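You operate a simulated robot arm through the tools that you are given. There is no shell and no other tool. Be economical: measure what you need, move in short steps, check, and stop when the job is done.

You are at the controls of a simulated robot arm. One attempt, no reset.

TASK
Switch the charger off, swap the yellow pack for the red one, set 6 A and switch on again.
Fine: stand the yellow pack on the table; leave the rest as it is.

It is judged by the outcome, as a careful person would: the job done as asked, and still so three seconds after it is handed in. It fails if anything else is knocked over, pushed out of place, dropped, spilled or broken.

THE ROBOT
A 7-joint arm with a two-finger parallel gripper, fixed in place. Base frame: the origin is at the foot of the arm, x ahead of it, y to its left, z up. Lengths are in m, angles in degrees, forces in N, time in s.
With the tool pointing down near the work surface it reaches from about 0.24 to 0.68 m from the base axis. Its first joint turns from -66.0 to 66.0 degrees. Payload 2.4 kg.
Tool frame: the origin (TCP) lies between the finger pads and is the grasp point; the fingertips stand 0.03 m ahead of it; z points along the fingers, y is the line along which they close. Largest opening 0.094 m; finger width 0.028, thickness 0.01; the body of the gripper, 0.05 by 0.096 m, starts 0.055 m behind the TCP.
Orientation is that of the tool frame in the base frame, as [roll, pitch, yaw] about the fixed x, y, z axes, in that order (R = Rz(yaw) Ry(pitch) Rx(roll)). With the fingers straight down and closing along the base's y, the tool's x points along the base's -x, its y along +y and its z along -z.

THE INTERFACE
- The arm moves only by the tool send_rows. Its argument "deltas" is text: rows parted by semicolons, each of 7 numbers parted by spaces: the turn, a rotation vector about the tool's x, y, z in units of 6 degrees (1.0 is 6 degrees), then the shift along the tool's x, y, z in units of 50 mm (1.0 is 50 mm), then the finger opening in mm, from 0 to 94. In form: rx ry rz dx dy dz grip; .... A call has 1 to 8 rows; each row shifts and turns the commanded pose from where the row before left it, along the tool's axes as they then stand. A call with a number of a shift or a turn outside -1 to 1 is refused whole. Rows are played at 5 a second. More than 0.05 m and 8.6 degrees between two rows, or a gripper value outside its range, and nothing of the call is played. A pose out of reach is approached as far as the arm can. The call stops where the force on the tool passes 40 N (or 10 N more than at its start, if that is more) or the arm is blocked; 0.2 s more then pass. The fingers move at their own pace (about 0.153 m/s each) and stop on an object; they squeeze with about 44 N. The grip force told is the motor's: it shows also when the fingers shut on nothing. Time passes only in rows, and 0.2 s behind the last, so rows that do not move let the fingers close. It gives the time, the measured TCP pose, the force on the tool (base axes), the opening and the grip force at its end, in the units of the frame above (readings bear some noise), and new pictures: "pictures" is both (left out), scene, wrist or none.
- Cameras (640 x 400 px; columns grow to the right, rows downward): "scene" is fixed at [0.0436, 0.4732, 1.461]; the picture's right is [-0.73, -0.69, 0.00], its down [-0.28, 0.29, -0.92] and it looks along [0.63, -0.67, -0.40] (base axes); focal length 327 px, centre (320, 200). "wrist" rides on the gripper at [0.076, 0.014, -0.102] in the tool frame; the picture's right is [-0.18, 0.98, 0.00], its down [-0.75, -0.14, -0.64] and it looks along [-0.63, -0.12, 0.77] (tool axes); focal length 243 px, centre (320, 200). There is no depth. A picture from a camera that has moved, and an enlarged one, comes with that camera's place and axes in the base frame and with its lens.
- zoom(camera, box): a new picture of the part [left, top, right, bottom] of that camera's present view, enlarged. No time passes.
- job_done(): hands the job in; it is judged then, once.

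Go step by step. Nothing tells you positions but the pictures and the camera data: compare them with the known pose of the tool, close in by small moves and look again before you grip or let go. The budget is 120 turns and 170 pictures, counting those below and the enlarged ones. Unless the task says otherwise, let go and move clear before handing in, and close with one line.

The tools are called after "Call:" by a JSON object that holds its "fn" and its "kwargs". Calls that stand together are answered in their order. send_rows: Moves the arm, as the interface text tells. Its arguments: {"type":"object","properties":{"deltas":{"type":"string"},"pictures":{"type":"string","enum":["both","scene","wrist","none"]}},"required":["deltas"]} The other tools are called the same way: zoom (camera, box) takes an enlarged picture of a part of a camera's view; job_done () hands the job in.

At the start:

```text
t: 0.0
ee_pos: [0.3642, 0.0882, 1.274]
tcp_rot: [-179.9, 0.0, 179.9]
contact_force: [0.9, 1.2, 0.5]
grip_width: 0.0942
gripper_force: 0.0
```

scene: 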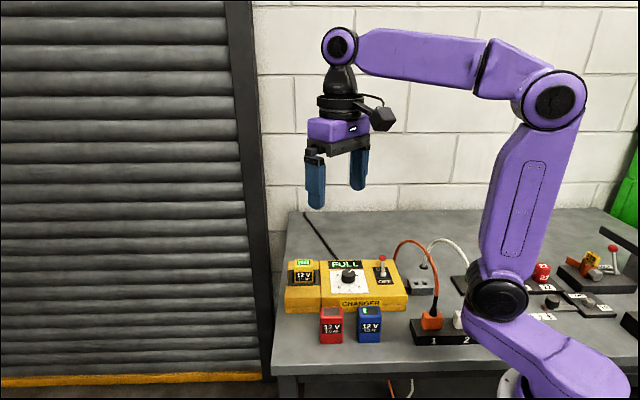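
wrist: 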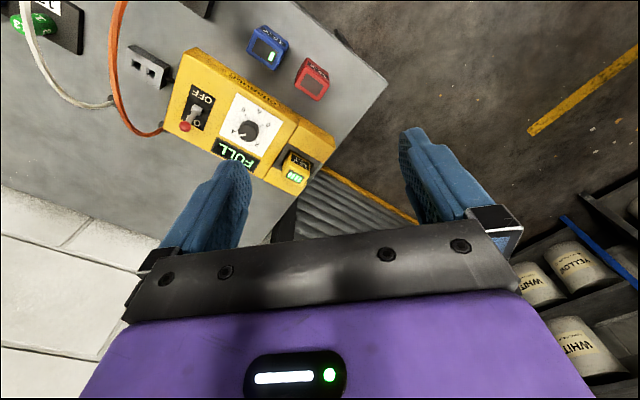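

I see a yellow charger with a pack in its bay, a dial, a toggle lever, and red and blue packs in front. I'll look closer first.

Call:
{"fn": "zoom", "kwargs": {"camera": "scene", "box": [270, 220, 450, 350]}}

Call:
{"fn": "zoom", "kwargs": {"camera": "wrist", "box": [160, 10, 350, 200]}}

Call:
{"fn": "zoom", "kwargs": {"camera": "scene", "box": [400, 220, 640, 370]}}

```text
3.08 times, centred on (360, 285) of scene
camera zoom: at [0.0436, 0.4732, 1.461], right [-0.73, -0.69, 0.0], down [-0.28, 0.29, -0.92], along [0.63, -0.67, -0.4], focal length 1007 px, centre (197, -62)
```

zoom: 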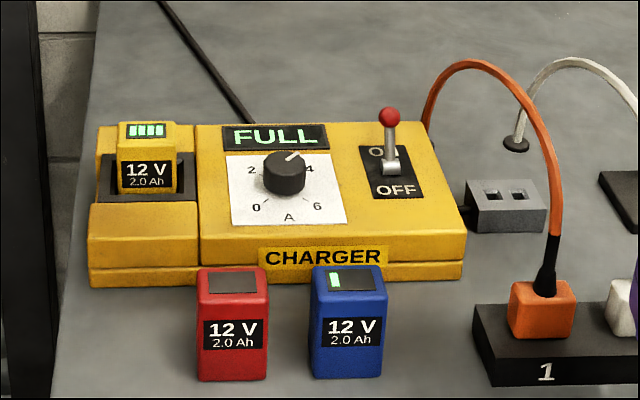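

```text
2.11 times, centred on (255, 105) of wrist
camera zoom: at [0.2885, 0.1024, 1.3765], right [0.18, 0.98, 0.0], down [0.75, -0.14, 0.64], along [0.63, -0.12, -0.77], focal length 511 px, centre (457, 400)
```

zoom: 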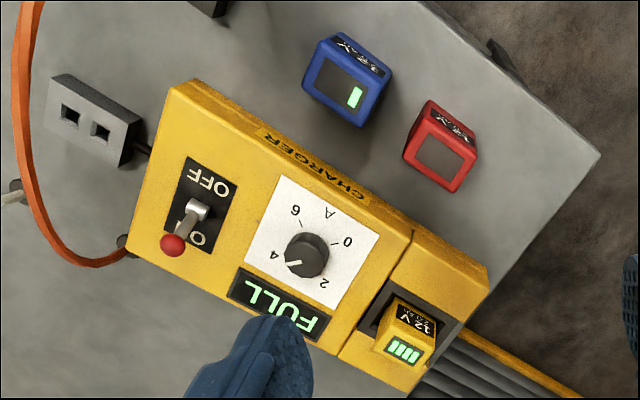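

```text
2.67 times, centred on (520, 295) of scene
camera zoom: at [0.0436, 0.4732, 1.461], right [-0.73, -0.69, 0.0], down [-0.28, 0.29, -0.92], along [0.63, -0.67, -0.4], focal length 873 px, centre (-213, -53)
```

zoom: 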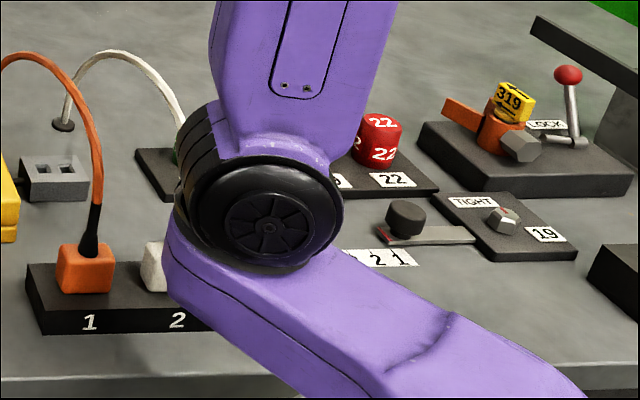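

The charger's long axis runs about 43° to base x, with the packs in front of it. I turn the tool about 47° so it closes along the charger's long side and come down a bit for a better look.

Call:
{"fn": "send_rows", "kwargs": {"deltas": "0 0 0.985 0 0 0.15 94;0 0 0.985 0 0 0.15 94;0 0 0.985 0 0 0.15 94;0 0 0.985 0 0 0.15 94;0 0 0.985 0 0 0.15 94;0 0 0.985 0 0 0.15 94;0 0 0.985 0 0 0.15 94;0 0 0.985 0 0 0.15 94"}}

```text
t: 1.8
ee_pos: [0.3636, 0.0885, 1.2137]
tcp_rot: [179.9, 0.0, 132.6]
contact_force: [-0.4, 0.5, 0.5]
grip_width: 0.0943
gripper_force: 0.1
camera wrist: at [0.3229, 0.1536, 1.3164], right [0.85, 0.53, 0.0], down [0.41, -0.65, 0.64], along [0.34, -0.54, -0.77], focal length 243 px, centre (320, 200)
```

scene: 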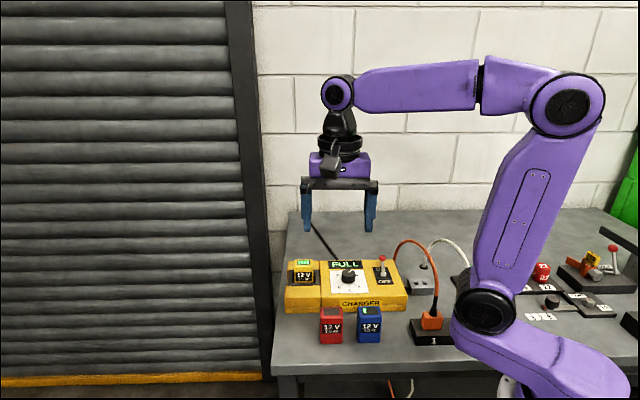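
wrist: 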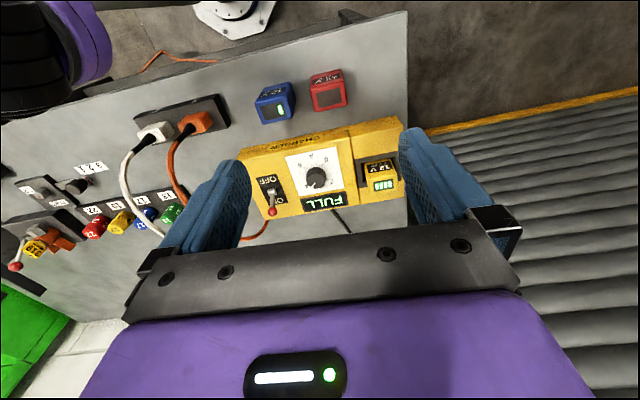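

The view is aligned with the charger. I zoom in to measure.

Call:
{"fn": "zoom", "kwargs": {"camera": "wrist", "box": [230, 60, 410, 220]}}

```text
2.50 times, centred on (320, 140) of wrist
camera zoom: at [0.3229, 0.1536, 1.3164], right [0.85, 0.53, 0.0], down [0.41, -0.65, 0.64], along [0.34, -0.54, -0.77], focal length 606 px, centre (320, 350)
```

zoom: 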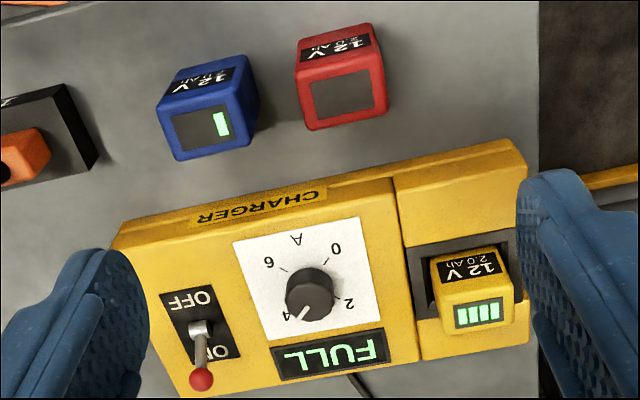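

The toggle's ball is at about (0.409, −0.149, 0.99), leaning back (ON). I close the fingers and move to a point above and behind it.

Call:
{"fn": "send_rows", "kwargs": {"deltas": "0 0 0 -0.689 -0.363 0.3 0;0 0 0 -0.689 -0.363 0.3 0;0 0 0 -0.689 -0.363 0.3 0;0 0 0 -0.689 -0.363 0.3 0;0 0 0 -0.689 -0.363 0.3 0;0 0 0 -0.689 -0.363 0.3 0;0 0 0 -0.689 -0.363 0.3 0"}}

```text
t: 3.4
ee_pos: [0.4365, -0.1754, 1.1098]
tcp_rot: [179.9, 0.0, 132.9]
contact_force: [-0.1, 0.3, -0.3]
grip_width: 0.0
gripper_force: 33.0
camera wrist: at [0.3951, -0.1102, 1.2118], right [0.85, 0.53, 0.0], down [0.41, -0.65, 0.64], along [0.34, -0.54, -0.77], focal length 243 px, centre (320, 200)
```

scene: 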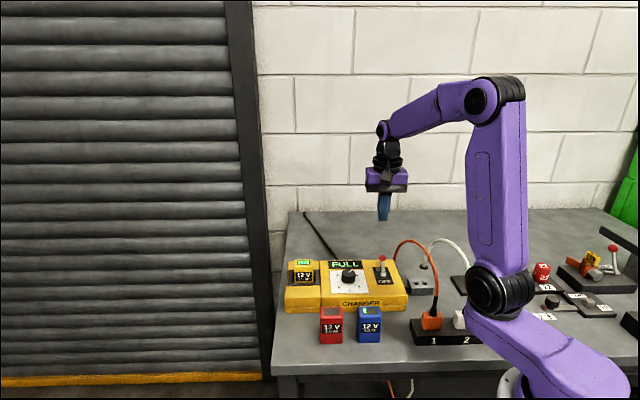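
wrist: 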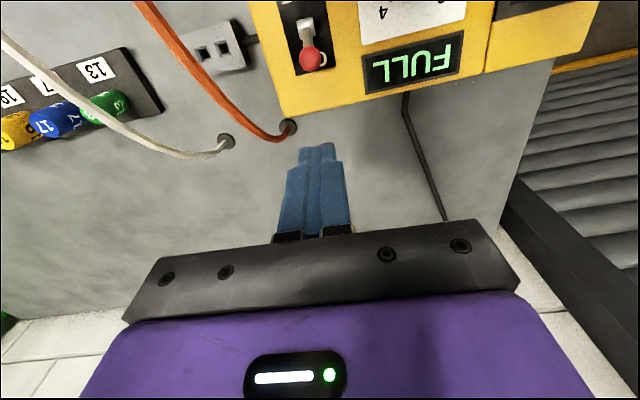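

The ball is at about (0.410, −0.145), and the fingers are 38 mm behind it. I descend to ball height.

Call:
{"fn": "send_rows", "kwargs": {"deltas": "0 0 0 0 0 0.7 0;0 0 0 0 0 0.7 0;0 0 0 0 0 0.6 0"}}

Call:
{"fn": "zoom", "kwargs": {"camera": "scene", "box": [340, 190, 450, 300]}}

```text
t: 4.2
ee_pos: [0.434, -0.1762, 1.0095]
tcp_rot: [-180.0, 0.0, 132.7]
contact_force: [-0.4, -0.3, -0.3]
grip_width: 0.0
gripper_force: 32.8
camera wrist: at [0.3929, -0.1097, 1.1119], right [0.85, 0.53, 0.0], down [0.41, -0.65, 0.64], along [0.34, -0.54, -0.77], focal length 243 px, centre (320, 200)
```

scene: 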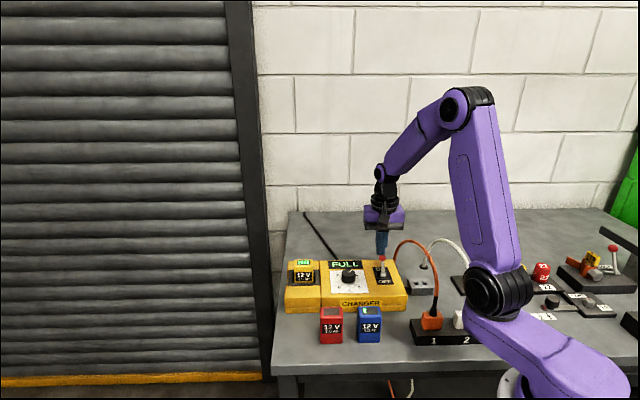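
wrist: 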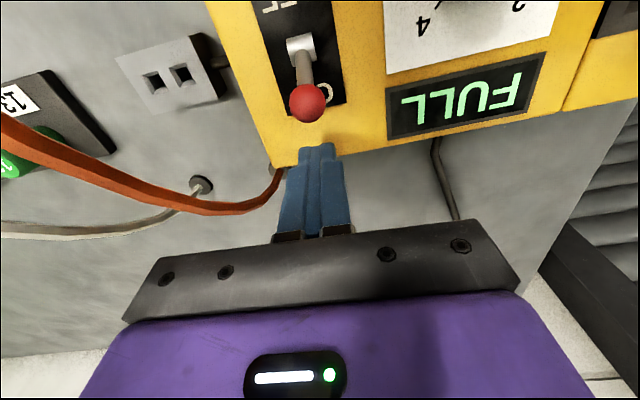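

```text
3.64 times, centred on (395, 245) of scene
camera zoom: at [0.0436, 0.4732, 1.461], right [-0.73, -0.69, 0.0], down [-0.28, 0.29, -0.92], along [0.63, -0.67, -0.4], focal length 1190 px, centre (47, 36)
```

zoom: 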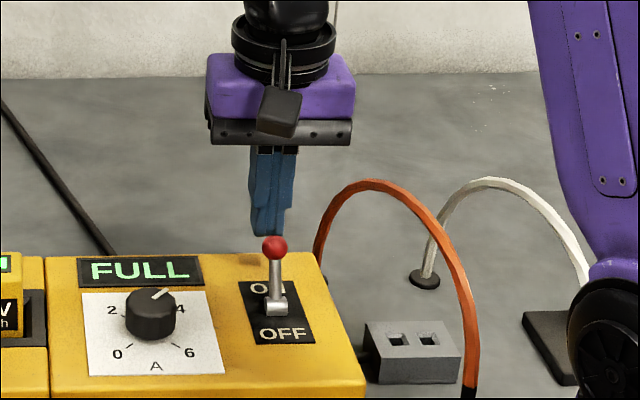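

The fingers are behind the ball and clear of the cable. I push the lever forward toward OFF in small steps.

Call:
{"fn": "send_rows", "kwargs": {"deltas": "0 0 0 0.2 0.1 0 0;0 0 0 0.2 0 0 0;0 0 0 0.2 0 0 0;0 0 0 0.2 0 0 0;0 0 0 0.15 0 0 0", "pictures": "none"}}

Call:
{"fn": "zoom", "kwargs": {"camera": "scene", "box": [340, 190, 450, 300]}}

```text
t: 5.4
ee_pos: [0.4041, -0.136, 1.0083]
tcp_rot: [-180.0, 0.0, 132.7]
contact_force: [0.2, 0.1, -0.3]
grip_width: 0.0
gripper_force: 32.7
```

```text
3.64 times, centred on (395, 245) of scene
camera zoom: at [0.0436, 0.4732, 1.461], right [-0.73, -0.69, 0.0], down [-0.28, 0.29, -0.92], along [0.63, -0.67, -0.4], focal length 1190 px, centre (47, 36)
```

zoom: 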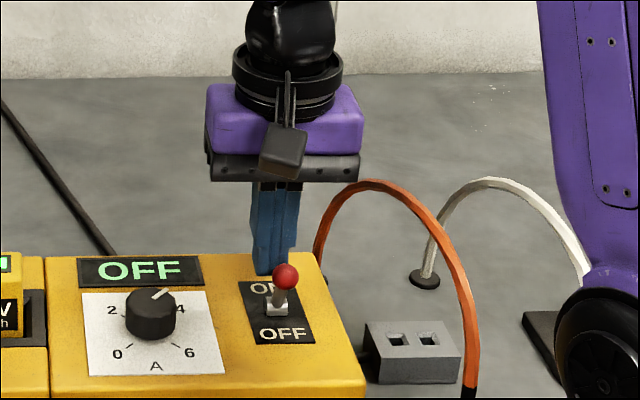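

The display reads OFF. I back up and go over the yellow pack.

Call:
{"fn": "send_rows", "kwargs": {"deltas": "0 0 0 -0.1 0 0 0;0 0 0 0 0 -0.9 0;0 0 0 0 0 -0.9 0;0 0 0 0 0 -0.5 0;0 0 0 0.23 0.96 0 80;0 0 0 0.23 0.96 0 80;0 0 0 0.23 0.96 0 80;0 0 0 0.23 0.96 0 80"}}

Call:
{"fn": "zoom", "kwargs": {"camera": "wrist", "box": [180, 0, 460, 175]}}

Call:
{"fn": "zoom", "kwargs": {"camera": "scene", "box": [270, 190, 420, 350]}}

```text
t: 7.2
ee_pos: [0.5184, 0.0223, 1.1248]
tcp_rot: [179.9, 0.0, 132.7]
contact_force: [0.4, 0.2, -0.2]
grip_width: 0.0798
gripper_force: 0.1
camera wrist: at [0.4786, 0.088, 1.2286], right [0.85, 0.53, 0.0], down [0.41, -0.65, 0.64], along [0.34, -0.54, -0.77], focal length 243 px, centre (320, 200)
```

scene: 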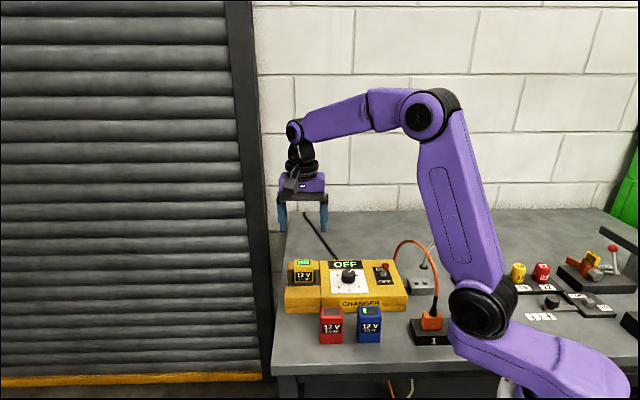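
wrist: 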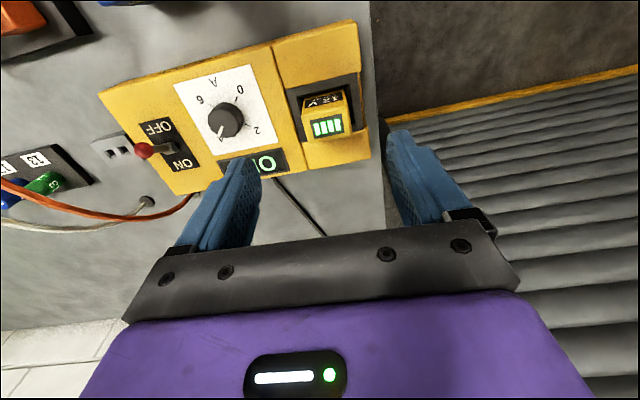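

```text
2.29 times, centred on (320, 88) of wrist
camera zoom: at [0.4786, 0.088, 1.2286], right [0.85, 0.53, 0.0], down [0.41, -0.65, 0.64], along [0.34, -0.54, -0.77], focal length 555 px, centre (320, 457)
```

zoom: 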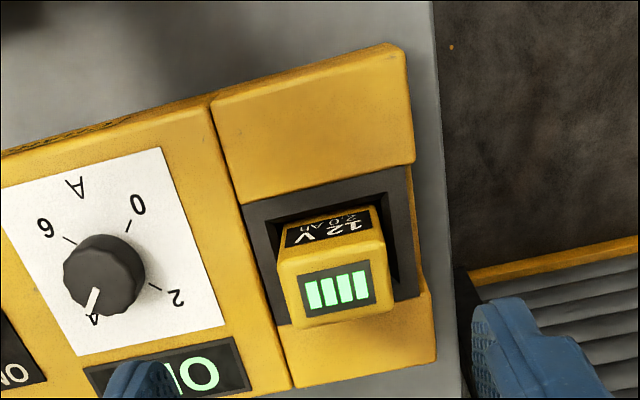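

```text
2.50 times, centred on (345, 270) of scene
camera zoom: at [0.0436, 0.4732, 1.461], right [-0.73, -0.69, 0.0], down [-0.28, 0.29, -0.92], along [0.63, -0.67, -0.4], focal length 818 px, centre (258, 25)
```

zoom: 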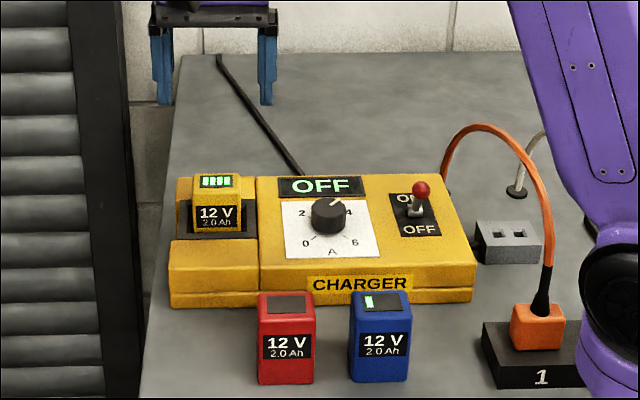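

The lever now shows OFF. The yellow pack is roughly at (0.533, 0.012) with its top at about z 1.00; I move in partly and check alignment.

Call:
{"fn": "send_rows", "kwargs": {"deltas": "0 0 0 -0.3 0.08 0.5 80;0 0 0 0 0 0.7 80;0 0 0 0 0 0.3 80"}}

Call:
{"fn": "zoom", "kwargs": {"camera": "wrist", "box": [180, 50, 460, 225]}}

Call:
{"fn": "zoom", "kwargs": {"camera": "scene", "box": [260, 180, 370, 320]}}

```text
t: 8.0
ee_pos: [0.5305, 0.0163, 1.0493]
tcp_rot: [180.0, -0.1, 132.8]
contact_force: [-0.5, -0.2, -0.1]
grip_width: 0.08
gripper_force: 0.0
camera wrist: at [0.4902, 0.0815, 1.1516], right [0.85, 0.53, 0.0], down [0.41, -0.65, 0.64], along [0.34, -0.54, -0.77], focal length 243 px, centre (320, 200)
```

scene: 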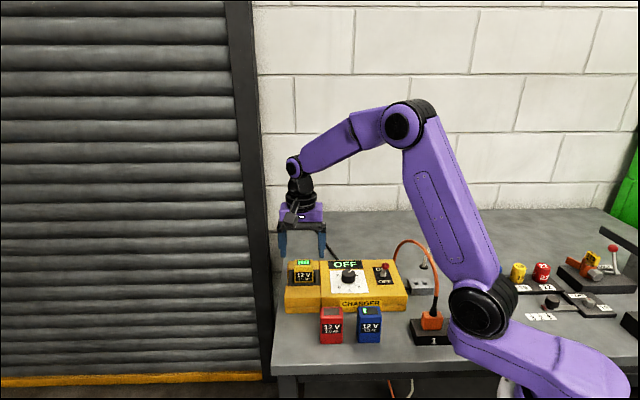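
wrist: 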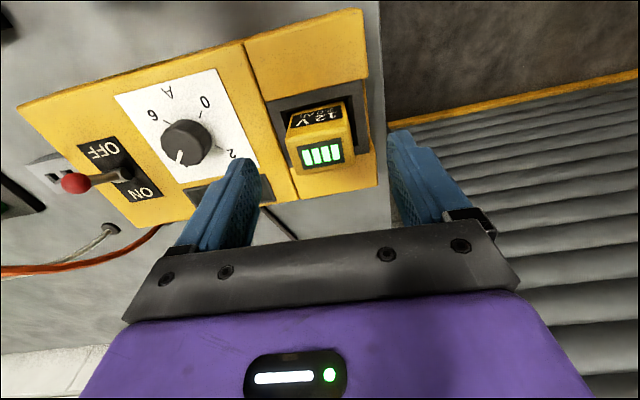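

```text
2.29 times, centred on (320, 138) of wrist
camera zoom: at [0.4902, 0.0815, 1.1516], right [0.85, 0.53, 0.0], down [0.41, -0.65, 0.64], along [0.34, -0.54, -0.77], focal length 555 px, centre (320, 343)
```

zoom: 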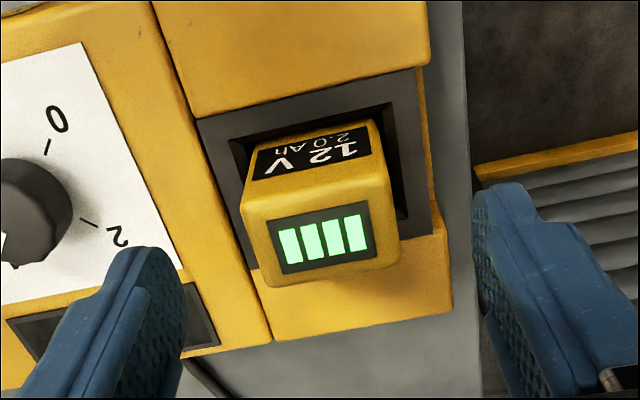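

```text
2.86 times, centred on (315, 250) of scene
camera zoom: at [0.0436, 0.4732, 1.461], right [-0.73, -0.69, 0.0], down [-0.28, 0.29, -0.92], along [0.63, -0.67, -0.4], focal length 935 px, centre (334, 57)
```

zoom: 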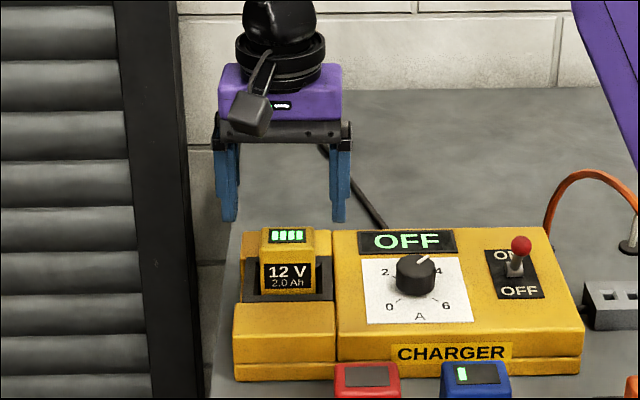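

The pack's top is at about z 1.00 and needs ~6 mm more toward the back; the yaw matches. I descend around it.

Call:
{"fn": "send_rows", "kwargs": {"deltas": "0 0 0 -0.13 0.02 0 74;0 0 0 0 0 0.4 74;0 0 0 0 0 0.4 74;0 0 0 0 0 0.2 74"}}

Call:
{"fn": "zoom", "kwargs": {"camera": "scene", "box": [270, 220, 350, 320]}}

Call:
{"fn": "zoom", "kwargs": {"camera": "wrist", "box": [180, 50, 460, 225]}}

```text
t: 9.0
ee_pos: [0.5374, 0.01, 0.9992]
tcp_rot: [180.0, 0.0, 132.7]
contact_force: [0.2, 0.1, 0.2]
grip_width: 0.0741
gripper_force: 0.1
camera wrist: at [0.4959, 0.0765, 1.1014], right [0.85, 0.53, 0.0], down [0.41, -0.65, 0.64], along [0.34, -0.54, -0.77], focal length 243 px, centre (320, 200)
```

scene: 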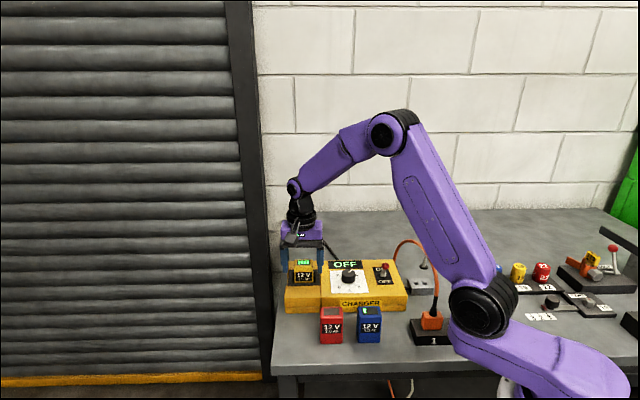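
wrist: 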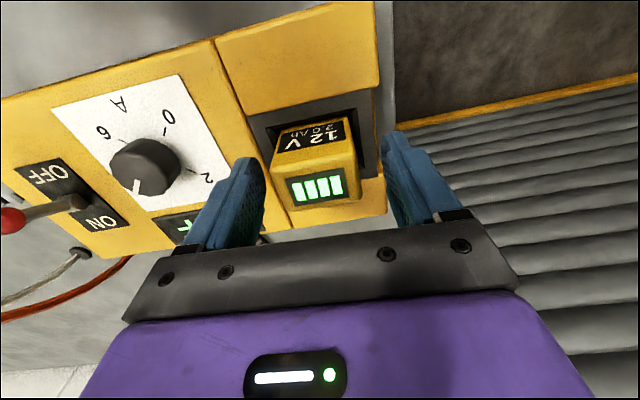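

```text
4.00 times, centred on (310, 270) of scene
camera zoom: at [0.0436, 0.4732, 1.461], right [-0.73, -0.69, 0.0], down [-0.28, 0.29, -0.92], along [0.63, -0.67, -0.4], focal length 1310 px, centre (360, -80)
```

zoom: 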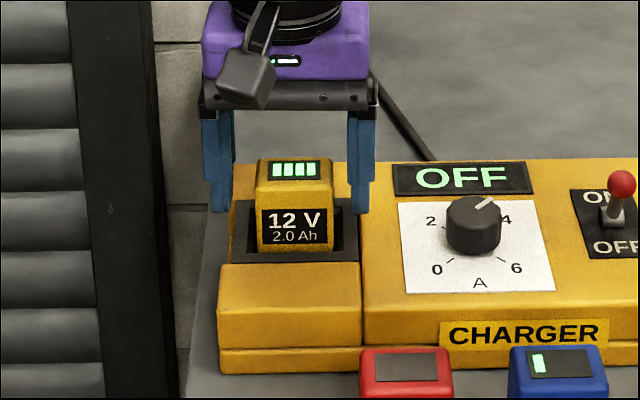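

```text
2.29 times, centred on (320, 138) of wrist
camera zoom: at [0.4959, 0.0765, 1.1014], right [0.85, 0.53, 0.0], down [0.41, -0.65, 0.64], along [0.34, -0.54, -0.77], focal length 555 px, centre (320, 343)
```

zoom: 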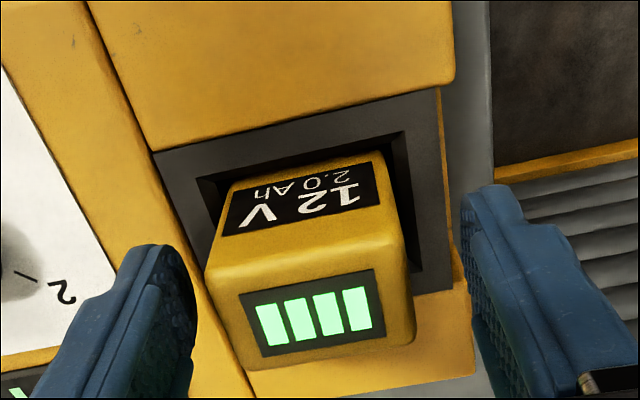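

The fingers straddle the pack and are centred. I go down 5 mm more and close.

Call:
{"fn": "send_rows", "kwargs": {"deltas": "0 0 0 0.03 0 0.1 74;0 0 0 0 0 0 40;0 0 0 0 0 0 20;0 0 0 0 0 0 20"}}

```text
t: 10.0
ee_pos: [0.5354, 0.0128, 0.9932]
tcp_rot: [-179.8, -0.2, 132.8]
contact_force: [-8.1, -5.4, 2.9]
grip_width: 0.0521
gripper_force: 43.4
camera wrist: at [0.4952, 0.0779, 1.0963], right [0.85, 0.53, 0.0], down [0.41, -0.65, 0.64], along [0.34, -0.54, -0.77], focal length 243 px, centre (320, 200)
```

scene: 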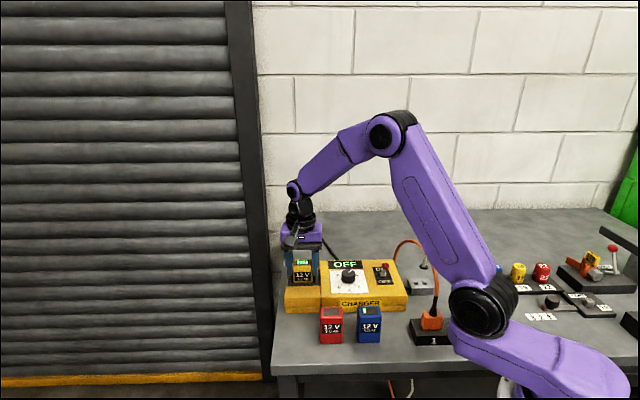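
wrist: 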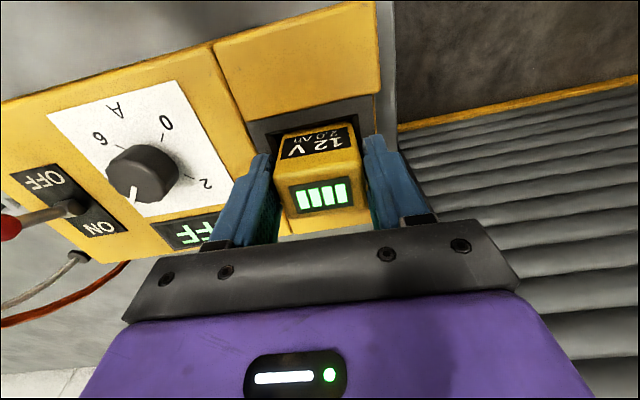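

The pack is gripped (52 mm wide). I lift it straight out slowly.

Call:
{"fn": "send_rows", "kwargs": {"deltas": "0 0 0 0 -0.02 -0.1 20;0 0 0 0 0 -0.2 20;0 0 0 0 0 -0.3 20;0 0 0 0 0 -0.4 20;0 0 0 0 0 -0.5 20;0 0 0 0 0 -0.5 20"}}

Call:
{"fn": "zoom", "kwargs": {"camera": "scene", "box": [260, 190, 400, 350]}}

Call:
{"fn": "zoom", "kwargs": {"camera": "wrist", "box": [180, 0, 460, 240]}}

```text
t: 11.4
ee_pos: [0.5372, 0.012, 1.0947]
tcp_rot: [179.9, -0.1, 132.7]
contact_force: [0.0, 0.5, -3.0]
grip_width: 0.0521
gripper_force: 44.1
camera wrist: at [0.4959, 0.0771, 1.1968], right [0.85, 0.53, 0.0], down [0.41, -0.65, 0.64], along [0.34, -0.54, -0.77], focal length 243 px, centre (320, 200)
```

scene: 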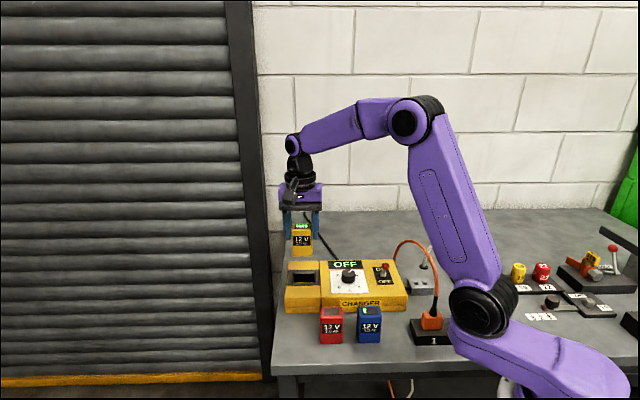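
wrist: 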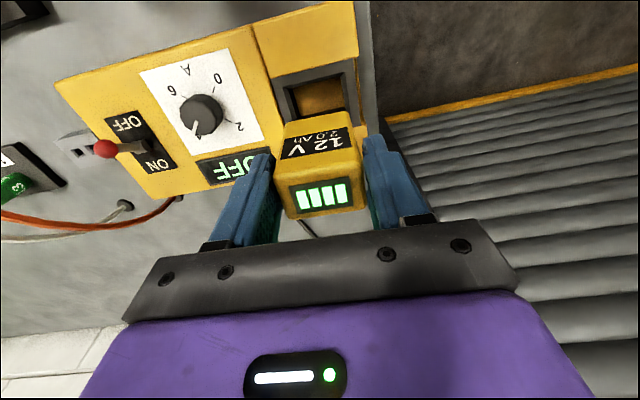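

```text
2.50 times, centred on (330, 270) of scene
camera zoom: at [0.0436, 0.4732, 1.461], right [-0.73, -0.69, 0.0], down [-0.28, 0.29, -0.92], along [0.63, -0.67, -0.4], focal length 818 px, centre (295, 25)
```

zoom: 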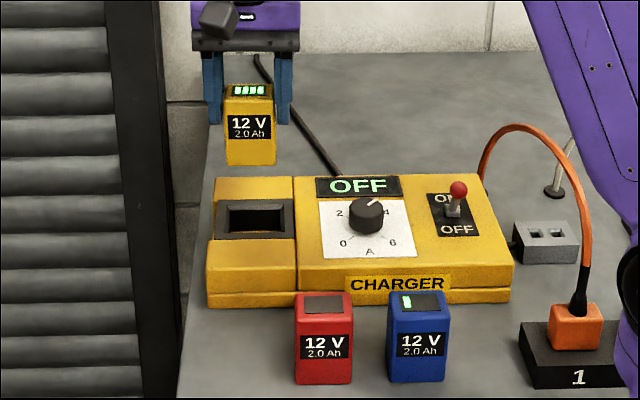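

```text
1.67 times, centred on (320, 120) of wrist
camera zoom: at [0.4959, 0.0771, 1.1968], right [0.85, 0.53, 0.0], down [0.41, -0.65, 0.64], along [0.34, -0.54, -0.77], focal length 404 px, centre (320, 333)
```

zoom: 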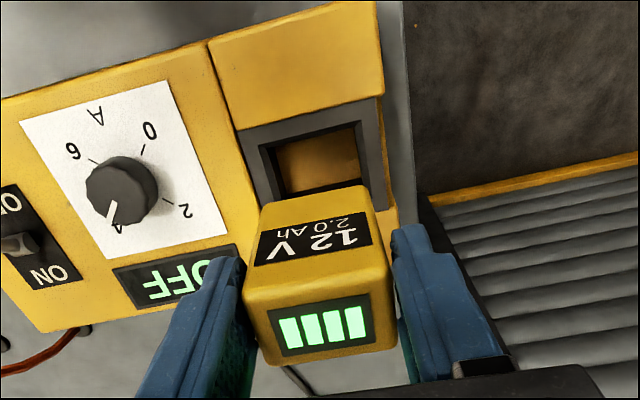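

Out cleanly; the bay has a chamfered rim. I'll stand the yellow pack on the clear table behind the charger, between the cord and the orange cable, at about (0.522, −0.219).

Call:
{"fn": "send_rows", "kwargs": {"deltas": "0 0 0 -0.64 -0.672 0 20;0 0 0 -0.64 -0.672 0 20;0 0 0 -0.64 -0.672 0 20;0 0 0 -0.64 -0.672 0 20;0 0 0 -0.64 -0.672 0 20"}}

Call:
{"fn": "zoom", "kwargs": {"camera": "scene", "box": [320, 170, 460, 320]}}

```text
t: 12.6
ee_pos: [0.5219, -0.2189, 1.0911]
tcp_rot: [-179.9, 0.0, 132.8]
contact_force: [-0.3, 1.0, -1.8]
grip_width: 0.0521
gripper_force: 43.8
camera wrist: at [0.4812, -0.1535, 1.194], right [0.85, 0.53, 0.0], down [0.41, -0.65, 0.64], along [0.34, -0.54, -0.77], focal length 243 px, centre (320, 200)
```

scene: 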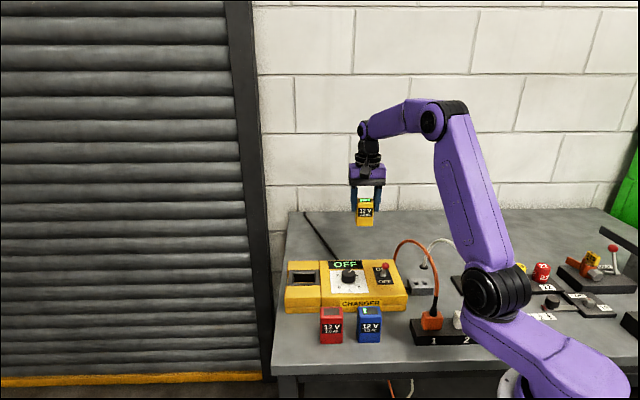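
wrist: 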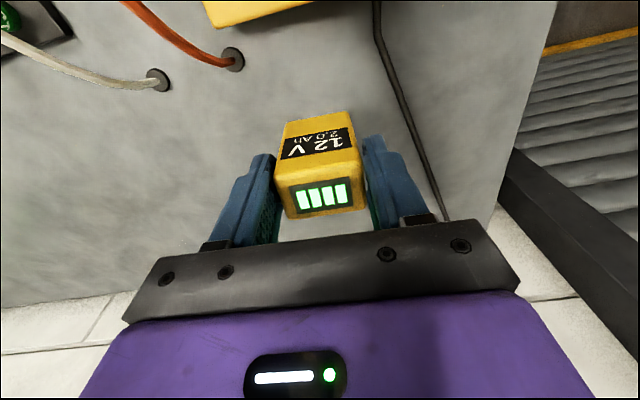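

```text
2.67 times, centred on (390, 245) of scene
camera zoom: at [0.0436, 0.4732, 1.461], right [-0.73, -0.69, 0.0], down [-0.28, 0.29, -0.92], along [0.63, -0.67, -0.4], focal length 873 px, centre (133, 80)
```

zoom: 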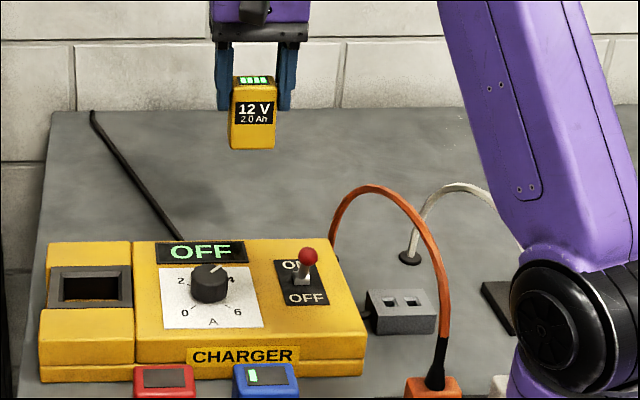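

The spot below is clear. I descend toward the table, expecting contact at TCP z ≈ 0.96–0.97.

Call:
{"fn": "send_rows", "kwargs": {"deltas": "0 0 0 0 0 0.6 20;0 0 0 0 0 0.6 20;0 0 0 0 0 0.6 20;0 0 0 0 0 0.3 20"}}

Call:
{"fn": "zoom", "kwargs": {"camera": "scene", "box": [320, 170, 460, 320]}}

```text
t: 13.6
ee_pos: [0.521, -0.2198, 0.987]
tcp_rot: [180.0, 0.0, 132.7]
contact_force: [0.0, 0.2, -2.1]
grip_width: 0.052
gripper_force: 43.8
camera wrist: at [0.4807, -0.1532, 1.0898], right [0.85, 0.53, 0.0], down [0.41, -0.65, 0.64], along [0.34, -0.54, -0.77], focal length 243 px, centre (320, 200)
```

scene: 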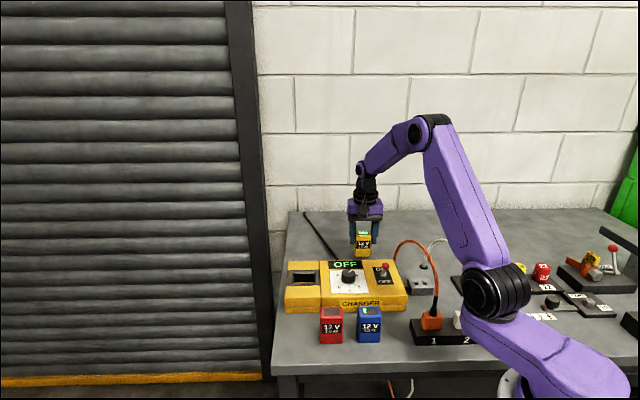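
wrist: 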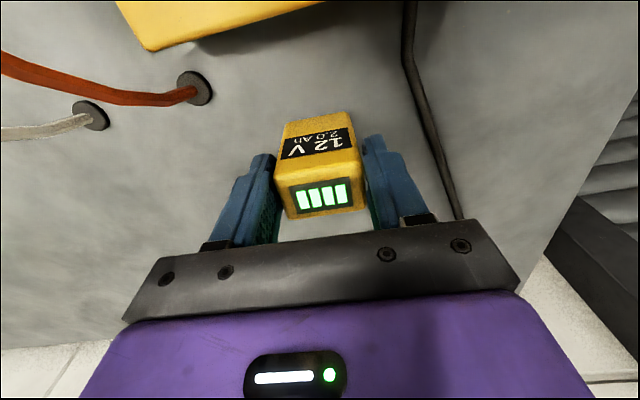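

```text
2.67 times, centred on (390, 245) of scene
camera zoom: at [0.0436, 0.4732, 1.461], right [-0.73, -0.69, 0.0], down [-0.28, 0.29, -0.92], along [0.63, -0.67, -0.4], focal length 873 px, centre (133, 80)
```

zoom: 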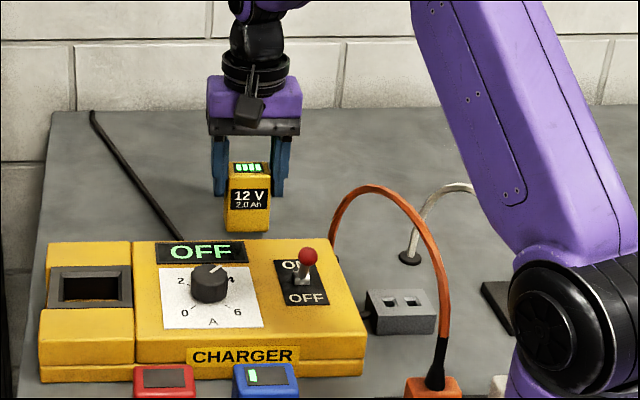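

Still a couple of cm above the table. I continue in small steps.

Call:
{"fn": "send_rows", "kwargs": {"deltas": "0 0 0 0 0 0.12 20;0 0 0 0 0 0.08 20;0 0 0 0 0 0.04 20;0 0 0 0 0 0.04 20", "pictures": "none"}}

```text
t: 14.6
ee_pos: [0.5198, -0.2191, 0.9741]
tcp_rot: [-180.0, 0.0, 132.7]
contact_force: [-0.6, 0.1, -2.6]
grip_width: 0.0521
gripper_force: 44.0
```

Call:
{"fn": "send_rows", "kwargs": {"deltas": "0 0 0 0 0 0.05 20;0 0 0 0 0 0.03 20;0 0 0 0 0 0 20", "pictures": "none"}}

```text
t: 15.4
ee_pos: [0.521, -0.2194, 0.9725]
tcp_rot: [179.9, 0.3, 132.7]
contact_force: [-9.9, 2.6, 37.5]
grip_width: 0.052
gripper_force: 43.8
```

The pack is on the table (37 N). I ease off slightly and release.

Call:
{"fn": "send_rows", "kwargs": {"deltas": "0 0 0 0 0 -0.04 20;0 0 0 0 0 0 66;0 0 0 0 0 0 66"}}

Call:
{"fn": "zoom", "kwargs": {"camera": "wrist", "box": [180, 50, 460, 225]}}

```text
t: 16.2
ee_pos: [0.521, -0.2187, 0.9725]
tcp_rot: [-179.9, 0.0, 132.8]
contact_force: [0.3, 0.7, 0.1]
grip_width: 0.066
gripper_force: 0.0
camera wrist: at [0.48, -0.1536, 1.0751], right [0.85, 0.53, 0.0], down [0.41, -0.65, 0.64], along [0.34, -0.54, -0.77], focal length 243 px, centre (320, 200)
```

scene: 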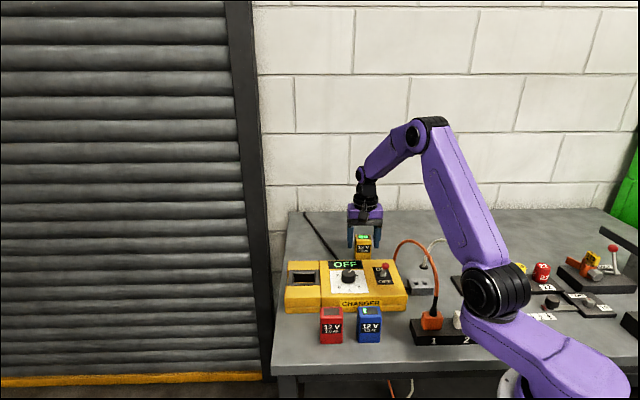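
wrist: 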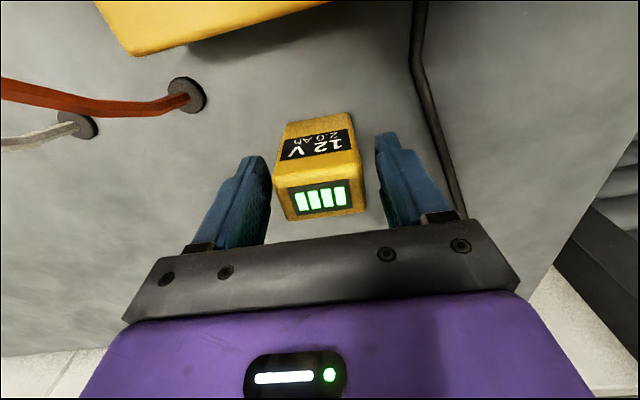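

```text
2.29 times, centred on (320, 138) of wrist
camera zoom: at [0.48, -0.1536, 1.0751], right [0.85, 0.53, 0.0], down [0.41, -0.65, 0.64], along [0.34, -0.54, -0.77], focal length 555 px, centre (320, 343)
```

zoom: 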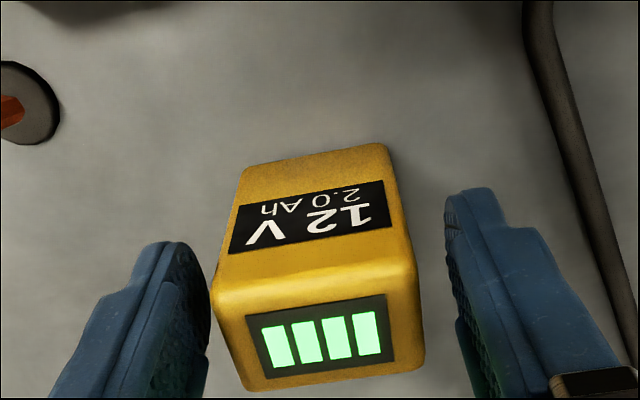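

The yellow pack stands free. I rise and travel over the red pack.

Call:
{"fn": "send_rows", "kwargs": {"deltas": "0 0 0 0 0 -0.6 66;0 0 0 0 0 -1 66;0 0 0 0 0 -0.95 66", "pictures": "none"}}

Call:
{"fn": "send_rows", "kwargs": {"deltas": "0 0 0 0.86 0.283 0 74;0 0 0 0.86 0.283 0 74;0 0 0 0.86 0.283 0 74;0 0 0 0.86 0.283 0 74;0 0 0 0.86 0.283 0 74;0 0 0 0.86 0.283 0 74;0 0 0 0.86 0.283 0 74;0 0 0 0 0 0.5 74"}}

Call:
{"fn": "zoom", "kwargs": {"camera": "wrist", "box": [180, 50, 460, 225]}}

Call:
{"fn": "zoom", "kwargs": {"camera": "scene", "box": [290, 220, 410, 350]}}

```text
t: 17.0
ee_pos: [0.5181, -0.2201, 1.0996]
tcp_rot: [-180.0, 0.0, 132.7]
contact_force: [-0.4, 0.1, 0.0]
grip_width: 0.0662
gripper_force: 0.1
```

```text
t: 18.8
ee_pos: [0.3883, 0.0692, 1.0767]
tcp_rot: [-180.0, 0.1, 132.7]
contact_force: [0.2, 0.8, 0.0]
grip_width: 0.0739
gripper_force: 0.1
camera wrist: at [0.3466, 0.1339, 1.1795], right [0.85, 0.53, 0.0], down [0.41, -0.65, 0.64], along [0.34, -0.54, -0.77], focal length 243 px, centre (320, 200)
```

scene: 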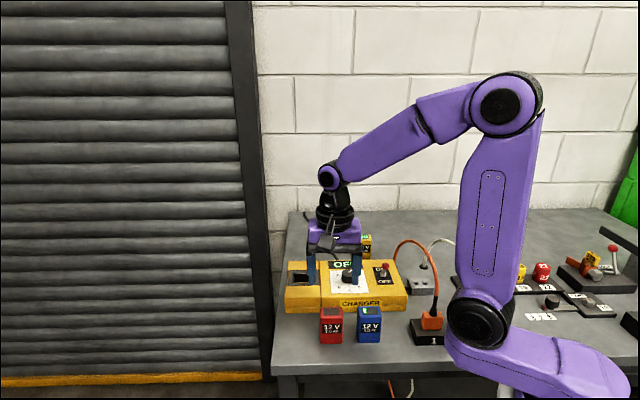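
wrist: 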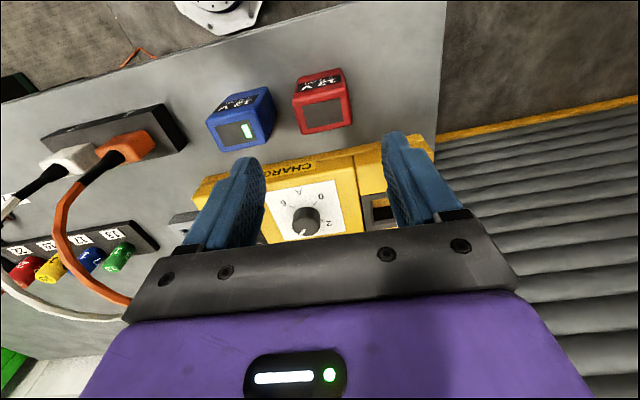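

```text
2.29 times, centred on (320, 138) of wrist
camera zoom: at [0.3466, 0.1339, 1.1795], right [0.85, 0.53, 0.0], down [0.41, -0.65, 0.64], along [0.34, -0.54, -0.77], focal length 555 px, centre (320, 343)
```

zoom: 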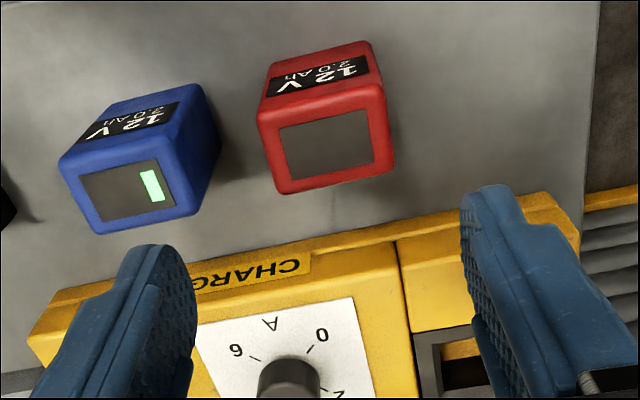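

```text
3.08 times, centred on (350, 285) of scene
camera zoom: at [0.0435, 0.4732, 1.461], right [-0.73, -0.69, 0.0], down [-0.28, 0.29, -0.92], along [0.63, -0.67, -0.4], focal length 1007 px, centre (228, -62)
```

zoom: 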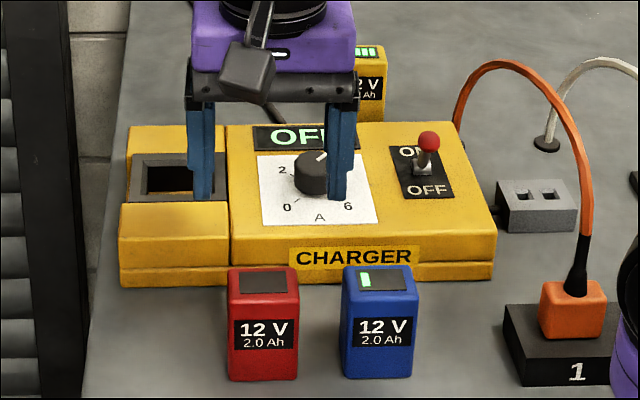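

The red pack centre is at about (0.3895, 0.0705) with roughly 2° of yaw. I adjust and descend to just above it with a 68 mm opening.

Call:
{"fn": "send_rows", "kwargs": {"deltas": "0 0 -0.3 0 0.035 0.5 68;0 0 0 0 0 0.5 68;0 0 0 0 0 0.25 68"}}

Call:
{"fn": "zoom", "kwargs": {"camera": "wrist", "box": [180, 50, 460, 225]}}

Call:
{"fn": "zoom", "kwargs": {"camera": "scene", "box": [290, 240, 410, 350]}}

```text
t: 19.6
ee_pos: [0.3886, 0.0701, 1.0125]
tcp_rot: [-180.0, 0.0, 134.5]
contact_force: [0.5, 0.8, -0.5]
grip_width: 0.0682
gripper_force: 0.1
camera wrist: at [0.3462, 0.1338, 1.1154], right [0.83, 0.56, 0.0], down [0.43, -0.64, 0.64], along [0.36, -0.53, -0.77], focal length 243 px, centre (320, 200)
```

scene: 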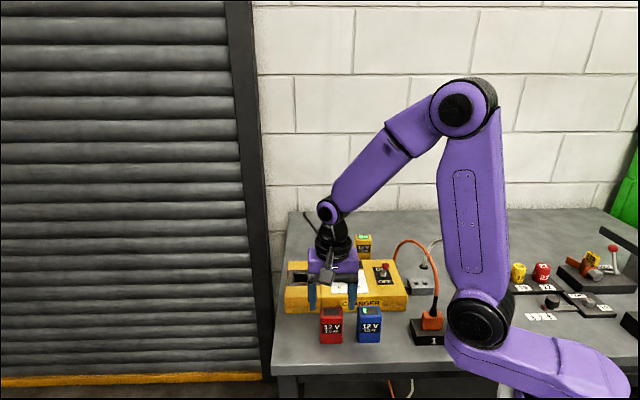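
wrist: 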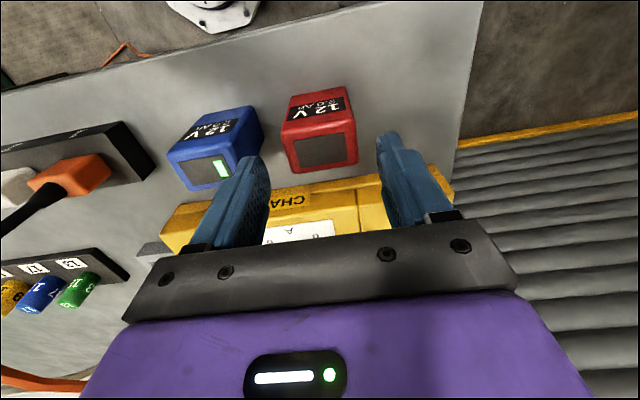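

```text
2.29 times, centred on (320, 138) of wrist
camera zoom: at [0.3462, 0.1338, 1.1154], right [0.83, 0.56, 0.0], down [0.43, -0.64, 0.64], along [0.36, -0.53, -0.77], focal length 555 px, centre (320, 343)
```

zoom: 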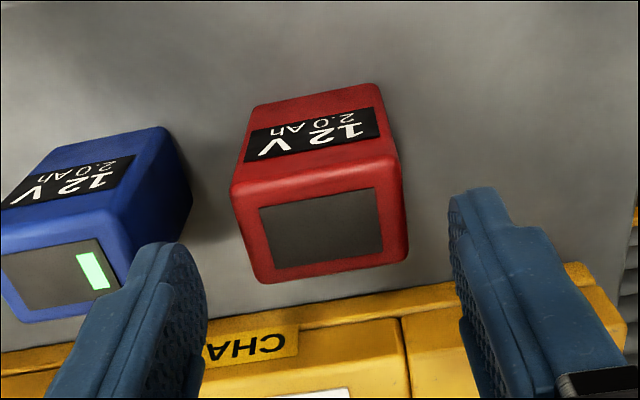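

```text
3.64 times, centred on (350, 295) of scene
camera zoom: at [0.0436, 0.4732, 1.461], right [-0.73, -0.69, 0.0], down [-0.28, 0.29, -0.92], along [0.63, -0.67, -0.4], focal length 1190 px, centre (211, -146)
```

zoom: 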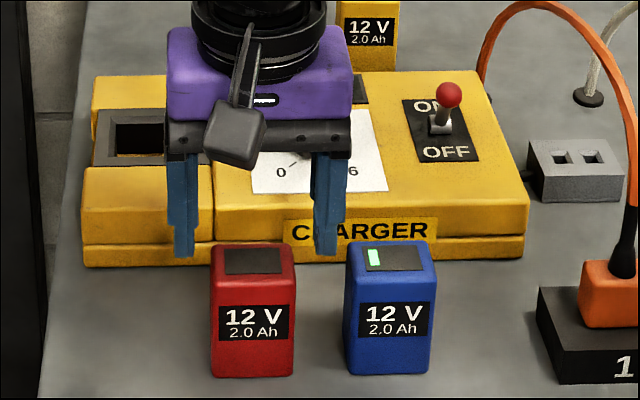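

Aligned; the finger clears blue by about 15 mm. I descend to the grasp height.

Call:
{"fn": "send_rows", "kwargs": {"deltas": "0 0 0 0.04 0.025 0.2 68;0 0 0 0 0 0.3 68;0 0 0 0 0 0.3 68;0 0 0 0 0 0 68"}}

Call:
{"fn": "zoom", "kwargs": {"camera": "wrist", "box": [180, 50, 460, 225]}}

Call:
{"fn": "zoom", "kwargs": {"camera": "scene", "box": [290, 240, 410, 350]}}

```text
t: 20.6
ee_pos: [0.39, 0.0708, 0.9733]
tcp_rot: [-179.9, -0.1, 134.4]
contact_force: [-0.6, 0.0, 0.8]
grip_width: 0.0679
gripper_force: 0.1
camera wrist: at [0.347, 0.1358, 1.0766], right [0.83, 0.56, 0.0], down [0.43, -0.64, 0.64], along [0.36, -0.53, -0.77], focal length 243 px, centre (320, 200)
```

scene: 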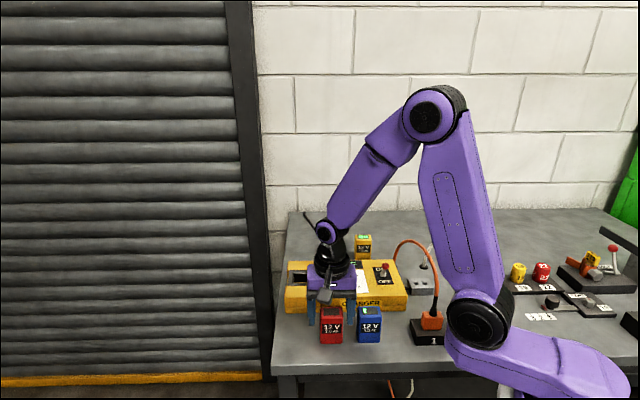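
wrist: 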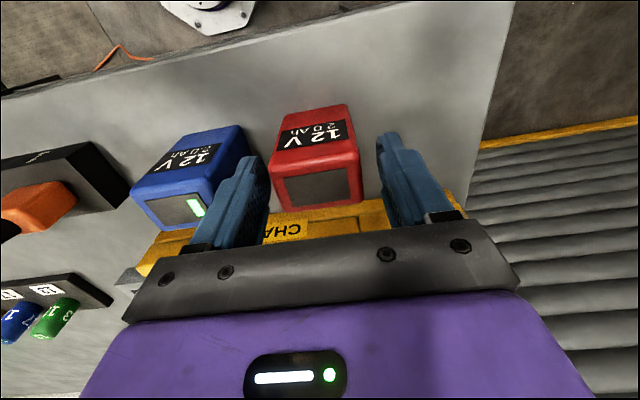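

```text
2.29 times, centred on (320, 138) of wrist
camera zoom: at [0.347, 0.1358, 1.0766], right [0.83, 0.56, 0.0], down [0.43, -0.64, 0.64], along [0.36, -0.53, -0.77], focal length 555 px, centre (320, 343)
```

zoom: 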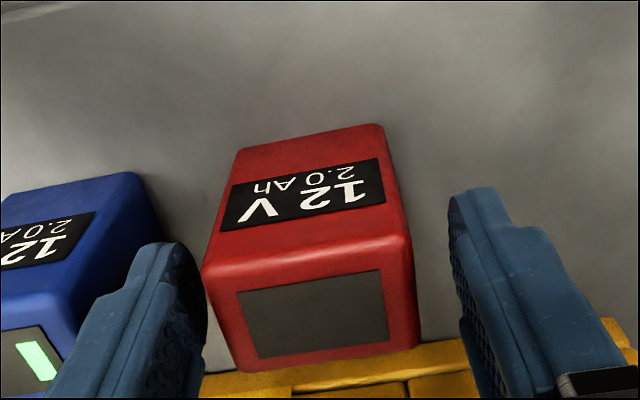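

```text
3.64 times, centred on (350, 295) of scene
camera zoom: at [0.0436, 0.4732, 1.461], right [-0.73, -0.69, 0.0], down [-0.28, 0.29, -0.92], along [0.63, -0.67, -0.4], focal length 1190 px, centre (211, -146)
```

zoom: 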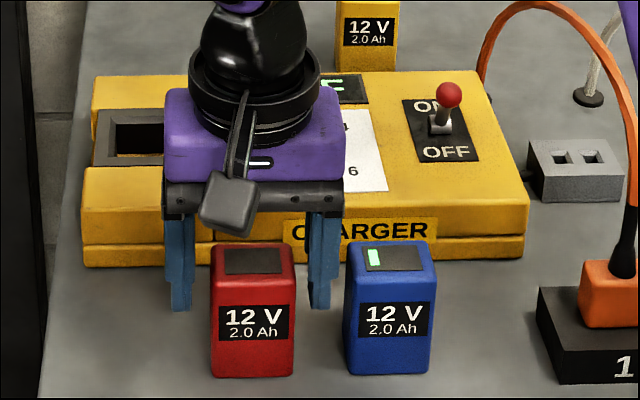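

Compared with the yellow grip, red sits ~6 mm further front; I shift to match, then grip.

Call:
{"fn": "send_rows", "kwargs": {"deltas": "0 0 0 0.12 -0.03 0 68;0 0 0 0 0 0 68", "pictures": "none"}}

Call:
{"fn": "zoom", "kwargs": {"camera": "wrist", "box": [180, 50, 460, 225]}}

```text
t: 21.2
ee_pos: [0.3845, 0.0744, 0.9721]
tcp_rot: [-180.0, -0.1, 134.6]
contact_force: [0.2, -0.1, -0.1]
grip_width: 0.0678
gripper_force: 0.1
```

```text
2.29 times, centred on (320, 138) of wrist
camera zoom: at [0.3418, 0.1394, 1.0759], right [0.83, 0.56, 0.0], down [0.43, -0.64, 0.64], along [0.36, -0.53, -0.77], focal length 555 px, centre (320, 343)
```

zoom: 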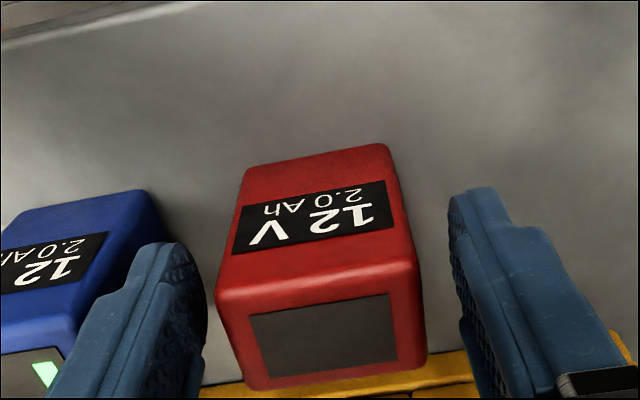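

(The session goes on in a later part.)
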